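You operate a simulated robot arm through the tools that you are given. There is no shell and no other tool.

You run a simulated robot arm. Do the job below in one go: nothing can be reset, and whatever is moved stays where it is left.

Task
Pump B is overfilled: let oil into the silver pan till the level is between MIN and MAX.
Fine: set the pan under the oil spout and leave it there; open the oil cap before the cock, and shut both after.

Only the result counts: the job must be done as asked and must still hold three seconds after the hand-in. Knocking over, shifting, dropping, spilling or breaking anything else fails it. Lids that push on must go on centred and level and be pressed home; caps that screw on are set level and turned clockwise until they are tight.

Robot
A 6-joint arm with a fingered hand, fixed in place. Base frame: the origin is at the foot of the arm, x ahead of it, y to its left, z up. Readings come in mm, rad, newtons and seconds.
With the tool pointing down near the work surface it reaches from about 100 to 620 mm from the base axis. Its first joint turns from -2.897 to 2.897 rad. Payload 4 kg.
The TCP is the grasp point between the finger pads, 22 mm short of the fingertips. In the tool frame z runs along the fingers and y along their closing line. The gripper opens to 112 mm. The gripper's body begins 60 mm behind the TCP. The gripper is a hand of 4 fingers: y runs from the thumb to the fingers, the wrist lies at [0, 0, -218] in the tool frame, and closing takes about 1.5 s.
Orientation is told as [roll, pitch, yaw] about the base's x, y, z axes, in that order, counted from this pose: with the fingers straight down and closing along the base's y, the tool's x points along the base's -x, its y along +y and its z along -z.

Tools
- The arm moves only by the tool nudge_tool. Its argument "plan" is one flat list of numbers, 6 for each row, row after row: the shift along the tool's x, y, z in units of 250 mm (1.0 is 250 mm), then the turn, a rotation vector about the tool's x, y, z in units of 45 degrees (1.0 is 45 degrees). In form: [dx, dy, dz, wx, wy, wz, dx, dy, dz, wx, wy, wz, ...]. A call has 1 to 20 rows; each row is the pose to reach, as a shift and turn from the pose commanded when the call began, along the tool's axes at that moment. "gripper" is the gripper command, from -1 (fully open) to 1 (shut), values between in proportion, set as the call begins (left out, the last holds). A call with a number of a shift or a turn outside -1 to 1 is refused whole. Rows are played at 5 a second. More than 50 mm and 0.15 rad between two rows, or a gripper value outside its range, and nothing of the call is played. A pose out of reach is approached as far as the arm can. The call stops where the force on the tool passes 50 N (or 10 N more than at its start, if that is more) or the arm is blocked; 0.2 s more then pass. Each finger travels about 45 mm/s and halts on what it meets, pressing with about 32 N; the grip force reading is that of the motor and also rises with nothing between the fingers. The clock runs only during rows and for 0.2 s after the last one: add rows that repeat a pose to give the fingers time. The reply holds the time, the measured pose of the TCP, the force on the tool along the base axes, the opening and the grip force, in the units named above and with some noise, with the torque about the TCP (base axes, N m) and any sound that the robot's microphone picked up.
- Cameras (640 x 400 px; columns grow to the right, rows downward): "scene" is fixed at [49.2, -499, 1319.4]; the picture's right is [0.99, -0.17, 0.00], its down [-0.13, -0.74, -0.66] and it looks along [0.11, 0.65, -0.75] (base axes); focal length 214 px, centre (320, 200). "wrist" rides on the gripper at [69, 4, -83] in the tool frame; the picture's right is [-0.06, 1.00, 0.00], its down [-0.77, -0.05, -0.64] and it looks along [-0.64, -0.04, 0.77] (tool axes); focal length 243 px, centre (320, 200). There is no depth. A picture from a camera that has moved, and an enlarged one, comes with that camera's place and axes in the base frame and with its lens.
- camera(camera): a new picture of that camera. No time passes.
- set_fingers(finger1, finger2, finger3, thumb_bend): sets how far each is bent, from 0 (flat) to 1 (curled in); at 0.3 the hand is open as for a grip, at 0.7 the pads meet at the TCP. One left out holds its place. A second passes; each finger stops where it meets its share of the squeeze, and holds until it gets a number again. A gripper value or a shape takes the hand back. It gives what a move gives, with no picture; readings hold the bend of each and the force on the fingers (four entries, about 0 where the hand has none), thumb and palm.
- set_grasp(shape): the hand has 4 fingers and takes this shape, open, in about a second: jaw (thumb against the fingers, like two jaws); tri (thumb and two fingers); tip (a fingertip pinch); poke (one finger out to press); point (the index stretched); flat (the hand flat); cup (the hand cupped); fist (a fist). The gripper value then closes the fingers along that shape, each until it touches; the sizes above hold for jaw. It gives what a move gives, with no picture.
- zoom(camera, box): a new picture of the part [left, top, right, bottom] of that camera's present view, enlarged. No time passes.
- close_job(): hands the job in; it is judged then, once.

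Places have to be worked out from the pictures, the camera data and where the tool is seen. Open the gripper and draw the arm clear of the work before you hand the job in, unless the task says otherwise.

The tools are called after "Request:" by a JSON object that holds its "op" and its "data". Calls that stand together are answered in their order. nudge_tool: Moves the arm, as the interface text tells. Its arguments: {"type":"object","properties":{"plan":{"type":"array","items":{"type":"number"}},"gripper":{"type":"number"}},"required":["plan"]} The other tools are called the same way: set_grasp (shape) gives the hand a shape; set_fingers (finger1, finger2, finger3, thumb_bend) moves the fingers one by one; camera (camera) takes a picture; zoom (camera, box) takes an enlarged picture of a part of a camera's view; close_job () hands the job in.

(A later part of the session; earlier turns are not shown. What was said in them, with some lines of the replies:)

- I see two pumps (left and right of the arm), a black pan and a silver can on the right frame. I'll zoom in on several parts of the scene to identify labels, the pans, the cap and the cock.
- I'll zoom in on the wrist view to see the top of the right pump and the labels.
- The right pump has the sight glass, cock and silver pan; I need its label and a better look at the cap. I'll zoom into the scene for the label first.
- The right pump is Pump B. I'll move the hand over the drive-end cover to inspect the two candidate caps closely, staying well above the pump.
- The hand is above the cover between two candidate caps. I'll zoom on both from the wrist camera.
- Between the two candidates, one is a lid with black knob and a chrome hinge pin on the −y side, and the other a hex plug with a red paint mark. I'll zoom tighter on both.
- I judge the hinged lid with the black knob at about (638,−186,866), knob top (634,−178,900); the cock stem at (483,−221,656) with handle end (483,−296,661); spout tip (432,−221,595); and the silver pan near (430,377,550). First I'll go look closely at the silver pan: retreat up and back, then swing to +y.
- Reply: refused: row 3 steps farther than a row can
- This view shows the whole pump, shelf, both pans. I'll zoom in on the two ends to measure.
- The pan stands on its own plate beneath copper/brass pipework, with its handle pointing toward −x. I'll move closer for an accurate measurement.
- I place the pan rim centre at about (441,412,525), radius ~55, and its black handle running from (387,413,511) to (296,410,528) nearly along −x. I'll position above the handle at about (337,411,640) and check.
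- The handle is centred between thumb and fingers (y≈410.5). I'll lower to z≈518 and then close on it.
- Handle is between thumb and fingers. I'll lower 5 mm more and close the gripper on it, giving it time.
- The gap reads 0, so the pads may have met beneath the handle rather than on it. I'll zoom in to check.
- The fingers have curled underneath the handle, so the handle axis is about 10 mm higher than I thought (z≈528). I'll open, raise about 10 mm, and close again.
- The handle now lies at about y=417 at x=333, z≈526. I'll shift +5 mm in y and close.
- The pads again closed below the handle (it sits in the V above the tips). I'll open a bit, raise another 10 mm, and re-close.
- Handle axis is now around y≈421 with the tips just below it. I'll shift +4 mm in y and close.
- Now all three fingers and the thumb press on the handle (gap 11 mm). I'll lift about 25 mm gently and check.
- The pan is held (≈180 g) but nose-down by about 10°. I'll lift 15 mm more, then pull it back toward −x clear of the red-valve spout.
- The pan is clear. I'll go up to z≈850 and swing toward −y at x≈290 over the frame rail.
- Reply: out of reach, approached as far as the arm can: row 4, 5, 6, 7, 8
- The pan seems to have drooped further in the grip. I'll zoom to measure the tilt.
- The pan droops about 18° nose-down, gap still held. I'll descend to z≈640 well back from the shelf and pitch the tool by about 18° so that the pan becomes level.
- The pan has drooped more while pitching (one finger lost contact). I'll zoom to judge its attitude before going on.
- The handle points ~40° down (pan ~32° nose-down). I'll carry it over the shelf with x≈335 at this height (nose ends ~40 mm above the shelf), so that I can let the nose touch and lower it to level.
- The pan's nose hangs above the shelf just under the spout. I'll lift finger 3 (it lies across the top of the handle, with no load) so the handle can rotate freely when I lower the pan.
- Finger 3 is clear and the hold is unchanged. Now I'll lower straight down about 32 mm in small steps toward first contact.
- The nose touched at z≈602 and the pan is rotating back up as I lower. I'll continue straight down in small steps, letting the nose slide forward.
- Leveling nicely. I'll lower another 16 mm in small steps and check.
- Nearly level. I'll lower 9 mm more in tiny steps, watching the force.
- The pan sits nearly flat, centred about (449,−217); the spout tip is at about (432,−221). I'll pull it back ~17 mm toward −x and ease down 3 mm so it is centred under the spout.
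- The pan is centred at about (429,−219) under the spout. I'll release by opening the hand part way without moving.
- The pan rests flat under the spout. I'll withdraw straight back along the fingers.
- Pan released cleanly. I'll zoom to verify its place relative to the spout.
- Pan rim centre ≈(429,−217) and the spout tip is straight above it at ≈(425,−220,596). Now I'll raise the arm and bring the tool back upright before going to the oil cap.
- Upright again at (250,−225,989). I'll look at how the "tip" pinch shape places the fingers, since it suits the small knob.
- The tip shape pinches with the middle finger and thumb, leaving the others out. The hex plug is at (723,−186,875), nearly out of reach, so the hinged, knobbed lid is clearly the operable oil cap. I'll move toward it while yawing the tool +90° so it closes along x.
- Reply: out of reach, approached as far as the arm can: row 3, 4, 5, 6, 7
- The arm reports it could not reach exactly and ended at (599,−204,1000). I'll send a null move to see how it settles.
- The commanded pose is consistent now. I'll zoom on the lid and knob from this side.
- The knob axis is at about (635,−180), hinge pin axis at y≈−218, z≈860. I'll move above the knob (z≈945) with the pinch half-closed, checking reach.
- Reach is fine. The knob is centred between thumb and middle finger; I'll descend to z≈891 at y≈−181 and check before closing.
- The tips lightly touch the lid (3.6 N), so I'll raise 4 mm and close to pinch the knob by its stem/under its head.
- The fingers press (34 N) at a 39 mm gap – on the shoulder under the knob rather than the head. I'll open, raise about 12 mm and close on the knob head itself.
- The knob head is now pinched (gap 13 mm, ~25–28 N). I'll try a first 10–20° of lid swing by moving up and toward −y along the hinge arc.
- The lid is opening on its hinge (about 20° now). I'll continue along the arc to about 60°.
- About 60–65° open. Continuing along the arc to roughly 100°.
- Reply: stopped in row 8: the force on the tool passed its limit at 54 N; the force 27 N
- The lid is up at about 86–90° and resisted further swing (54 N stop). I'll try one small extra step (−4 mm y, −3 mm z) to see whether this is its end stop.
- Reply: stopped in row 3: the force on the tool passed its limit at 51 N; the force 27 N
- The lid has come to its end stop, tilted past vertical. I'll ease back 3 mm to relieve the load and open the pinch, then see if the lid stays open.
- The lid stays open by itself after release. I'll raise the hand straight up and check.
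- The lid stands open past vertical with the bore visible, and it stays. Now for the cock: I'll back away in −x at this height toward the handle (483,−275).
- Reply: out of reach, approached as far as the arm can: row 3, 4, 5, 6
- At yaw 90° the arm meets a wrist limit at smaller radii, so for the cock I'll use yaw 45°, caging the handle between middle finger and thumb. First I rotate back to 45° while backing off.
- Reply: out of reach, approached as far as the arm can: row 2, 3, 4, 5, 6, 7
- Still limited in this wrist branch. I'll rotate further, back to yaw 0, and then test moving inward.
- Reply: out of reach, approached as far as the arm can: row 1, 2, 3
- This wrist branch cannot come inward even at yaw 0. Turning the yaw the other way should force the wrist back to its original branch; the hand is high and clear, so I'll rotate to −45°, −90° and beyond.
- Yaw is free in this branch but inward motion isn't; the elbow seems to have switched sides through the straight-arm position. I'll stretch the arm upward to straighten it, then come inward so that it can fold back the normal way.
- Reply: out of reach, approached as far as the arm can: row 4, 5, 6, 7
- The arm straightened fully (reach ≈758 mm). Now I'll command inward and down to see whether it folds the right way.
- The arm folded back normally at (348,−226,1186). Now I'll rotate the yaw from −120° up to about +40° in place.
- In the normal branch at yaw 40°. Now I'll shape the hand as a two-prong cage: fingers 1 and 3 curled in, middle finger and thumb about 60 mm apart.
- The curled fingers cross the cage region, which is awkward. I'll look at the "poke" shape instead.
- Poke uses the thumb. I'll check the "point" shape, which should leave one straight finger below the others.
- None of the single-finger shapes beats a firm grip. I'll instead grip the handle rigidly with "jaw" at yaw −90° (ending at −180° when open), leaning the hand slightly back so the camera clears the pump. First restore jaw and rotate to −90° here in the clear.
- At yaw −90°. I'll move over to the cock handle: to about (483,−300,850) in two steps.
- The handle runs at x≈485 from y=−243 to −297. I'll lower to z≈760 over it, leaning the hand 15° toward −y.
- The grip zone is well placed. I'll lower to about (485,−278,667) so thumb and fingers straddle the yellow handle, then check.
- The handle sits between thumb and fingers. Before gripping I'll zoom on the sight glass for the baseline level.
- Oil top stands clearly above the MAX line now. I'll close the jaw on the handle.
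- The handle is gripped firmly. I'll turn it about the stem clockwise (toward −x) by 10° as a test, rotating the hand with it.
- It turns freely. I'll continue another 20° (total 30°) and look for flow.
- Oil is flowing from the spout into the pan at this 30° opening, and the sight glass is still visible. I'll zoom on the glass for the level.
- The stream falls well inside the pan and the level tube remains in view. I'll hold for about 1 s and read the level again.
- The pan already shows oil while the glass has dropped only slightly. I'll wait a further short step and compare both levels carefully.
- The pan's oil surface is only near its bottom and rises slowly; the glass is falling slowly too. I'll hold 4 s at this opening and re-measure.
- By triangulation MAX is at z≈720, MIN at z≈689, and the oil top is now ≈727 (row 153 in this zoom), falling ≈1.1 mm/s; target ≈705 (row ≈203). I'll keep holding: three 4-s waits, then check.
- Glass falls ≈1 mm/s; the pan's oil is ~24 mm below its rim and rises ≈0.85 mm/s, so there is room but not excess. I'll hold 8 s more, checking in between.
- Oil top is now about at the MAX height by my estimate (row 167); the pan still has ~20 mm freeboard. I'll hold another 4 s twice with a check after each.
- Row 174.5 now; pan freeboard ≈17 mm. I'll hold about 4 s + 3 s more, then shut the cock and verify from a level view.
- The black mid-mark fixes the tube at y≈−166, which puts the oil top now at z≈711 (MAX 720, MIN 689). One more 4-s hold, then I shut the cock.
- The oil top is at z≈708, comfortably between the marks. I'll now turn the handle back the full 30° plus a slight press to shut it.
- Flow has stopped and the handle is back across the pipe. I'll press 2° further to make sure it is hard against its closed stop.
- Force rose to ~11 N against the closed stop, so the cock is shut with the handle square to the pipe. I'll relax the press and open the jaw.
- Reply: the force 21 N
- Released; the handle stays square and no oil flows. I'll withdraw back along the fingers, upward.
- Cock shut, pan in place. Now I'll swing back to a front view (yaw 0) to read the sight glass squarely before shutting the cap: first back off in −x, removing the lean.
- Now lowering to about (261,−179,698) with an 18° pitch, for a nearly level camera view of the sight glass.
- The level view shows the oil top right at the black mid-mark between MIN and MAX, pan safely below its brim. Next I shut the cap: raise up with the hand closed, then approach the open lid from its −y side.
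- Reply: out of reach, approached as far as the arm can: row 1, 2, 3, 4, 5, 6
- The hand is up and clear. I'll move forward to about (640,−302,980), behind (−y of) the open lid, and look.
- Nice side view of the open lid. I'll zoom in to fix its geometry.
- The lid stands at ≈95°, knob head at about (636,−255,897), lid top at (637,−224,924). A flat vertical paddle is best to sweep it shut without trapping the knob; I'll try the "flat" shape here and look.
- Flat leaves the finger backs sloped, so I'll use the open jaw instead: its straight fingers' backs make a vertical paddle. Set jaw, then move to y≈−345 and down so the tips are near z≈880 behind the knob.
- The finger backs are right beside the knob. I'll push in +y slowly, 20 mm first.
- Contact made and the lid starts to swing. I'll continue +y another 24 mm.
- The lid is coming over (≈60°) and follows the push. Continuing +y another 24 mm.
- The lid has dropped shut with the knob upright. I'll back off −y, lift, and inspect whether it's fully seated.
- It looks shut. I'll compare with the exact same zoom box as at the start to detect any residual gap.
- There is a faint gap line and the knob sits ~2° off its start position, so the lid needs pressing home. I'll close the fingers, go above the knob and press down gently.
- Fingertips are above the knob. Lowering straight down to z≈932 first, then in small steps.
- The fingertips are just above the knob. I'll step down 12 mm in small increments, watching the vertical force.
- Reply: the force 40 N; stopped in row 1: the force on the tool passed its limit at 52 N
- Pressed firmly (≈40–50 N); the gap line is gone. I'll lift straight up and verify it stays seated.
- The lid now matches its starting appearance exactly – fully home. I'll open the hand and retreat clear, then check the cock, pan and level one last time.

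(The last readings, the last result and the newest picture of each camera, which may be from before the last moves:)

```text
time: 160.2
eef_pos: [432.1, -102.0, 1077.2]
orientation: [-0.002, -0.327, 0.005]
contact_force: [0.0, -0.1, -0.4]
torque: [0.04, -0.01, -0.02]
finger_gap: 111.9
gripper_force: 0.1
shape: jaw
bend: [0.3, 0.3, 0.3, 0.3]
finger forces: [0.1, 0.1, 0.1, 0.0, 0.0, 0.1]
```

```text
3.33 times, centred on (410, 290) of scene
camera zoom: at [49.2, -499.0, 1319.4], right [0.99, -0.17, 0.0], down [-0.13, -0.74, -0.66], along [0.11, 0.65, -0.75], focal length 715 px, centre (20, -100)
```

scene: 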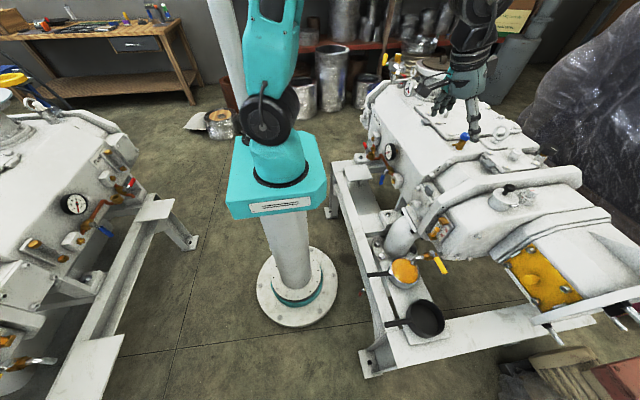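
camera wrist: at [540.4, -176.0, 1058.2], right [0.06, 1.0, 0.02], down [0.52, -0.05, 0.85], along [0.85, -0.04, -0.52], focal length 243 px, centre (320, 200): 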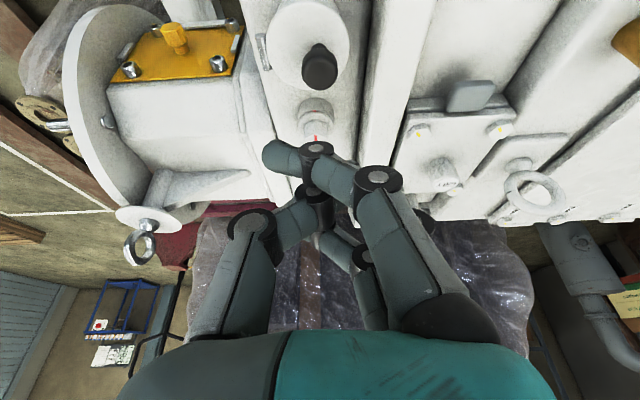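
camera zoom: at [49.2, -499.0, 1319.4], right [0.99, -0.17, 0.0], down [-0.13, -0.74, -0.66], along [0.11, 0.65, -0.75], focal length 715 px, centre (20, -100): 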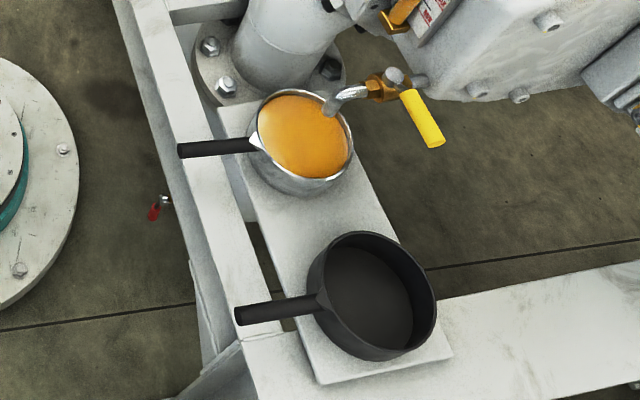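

Everything checks out: cock handle exactly at its original shut position, no drip, level steady mid-way, silver pan under the spout, black pan untouched. I'll draw the arm a bit further clear.

Request:
{"op": "nudge_tool", "data": {"plan": [0.08, 0.04, -0.08, 0, 0, 0, 0.17, 0.08, -0.16, 0, 0, 0, 0.26, 0.12, -0.24, 0, 0, 0, 0.34, 0.16, -0.32, 0, 0, 0, 0.416, 0.2, -0.39, 0, 0, 0, 0.416, 0.2, -0.39, 0, 0, 0, 0.416, 0.2, -0.39, 0, 0, 0]}}

Request:
{"op": "camera", "data": {"camera": "scene"}}

Request:
{"op": "zoom", "data": {"camera": "scene", "box": [488, 175, 530, 215]}}

Request:
{"op": "zoom", "data": {"camera": "scene", "box": [438, 214, 470, 246]}}

```text
time: 161.8
eef_pos: [301.3, -51.3, 1138.1]
orientation: [0.0, -0.327, 0.004]
contact_force: [-0.5, 0.1, 0.2]
torque: [-0.02, -0.03, 0.0]
finger_gap: 111.8
gripper_force: 0.0
shape: jaw
bend: [0.3, 0.3, 0.3, 0.3]
finger forces: [0.0, 0.0, 0.0, 0.0, 0.1, 0.0]
```

```text
taken
```

scene: 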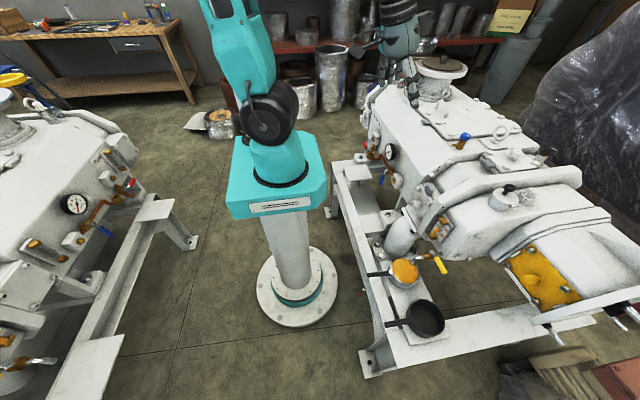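

```text
10.00 times, centred on (509, 195) of scene
camera zoom: at [49.2, -499.0, 1319.4], right [0.99, -0.17, 0.0], down [-0.13, -0.74, -0.66], along [0.11, 0.65, -0.75], focal length 2145 px, centre (-1570, 250)
```

zoom: 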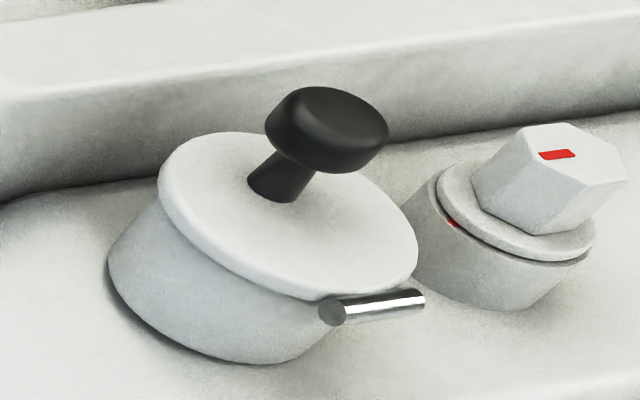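

```text
12.50 times, centred on (454, 230) of scene
camera zoom: at [49.2, -499.0, 1319.4], right [0.99, -0.17, 0.0], down [-0.13, -0.74, -0.66], along [0.11, 0.65, -0.75], focal length 2681 px, centre (-1355, -175)
```

zoom: 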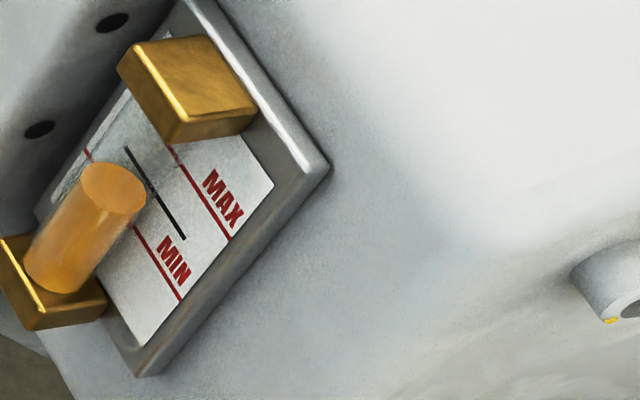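

The arm is clear with the hand open. The cap is seated, the cock is shut, the level is steady between MIN and MAX, and the silver pan stands under the spout, so I'm handing the job in.

Request:
{"op": "close_job", "data": {}}

```text
The job is handed in.
```

Pump B's oil level is now about midway between MIN and MAX and holding steady. The job is handed in; I have no result from the judging yet.

- **Pan:** The silver pan stands under the oil spout, with its oil about 10 mm below the rim and no spill seen. On the way over it slipped in the grip and tilted while still empty; I levelled it on the shelf before filling.
- **Oil cap:** I took the hinged lid with the black knob to be the oil cap; nothing on it is labelled. The other candidate, the hex plug with red marks beside it, was almost out of reach and I left it alone. The lid was opened before the cock and shut after it. It dropped about 2° short of closed at first, so I pressed it down until it matched how it looked at the start.
- **Cock:** I opened it about 30°, which let the oil down slowly, then turned it back against its stop. The handle is where it started, and there is no drip.

In the last pictures nothing else had been moved; the black pan is where it was. The arm is drawn clear with the hand open.
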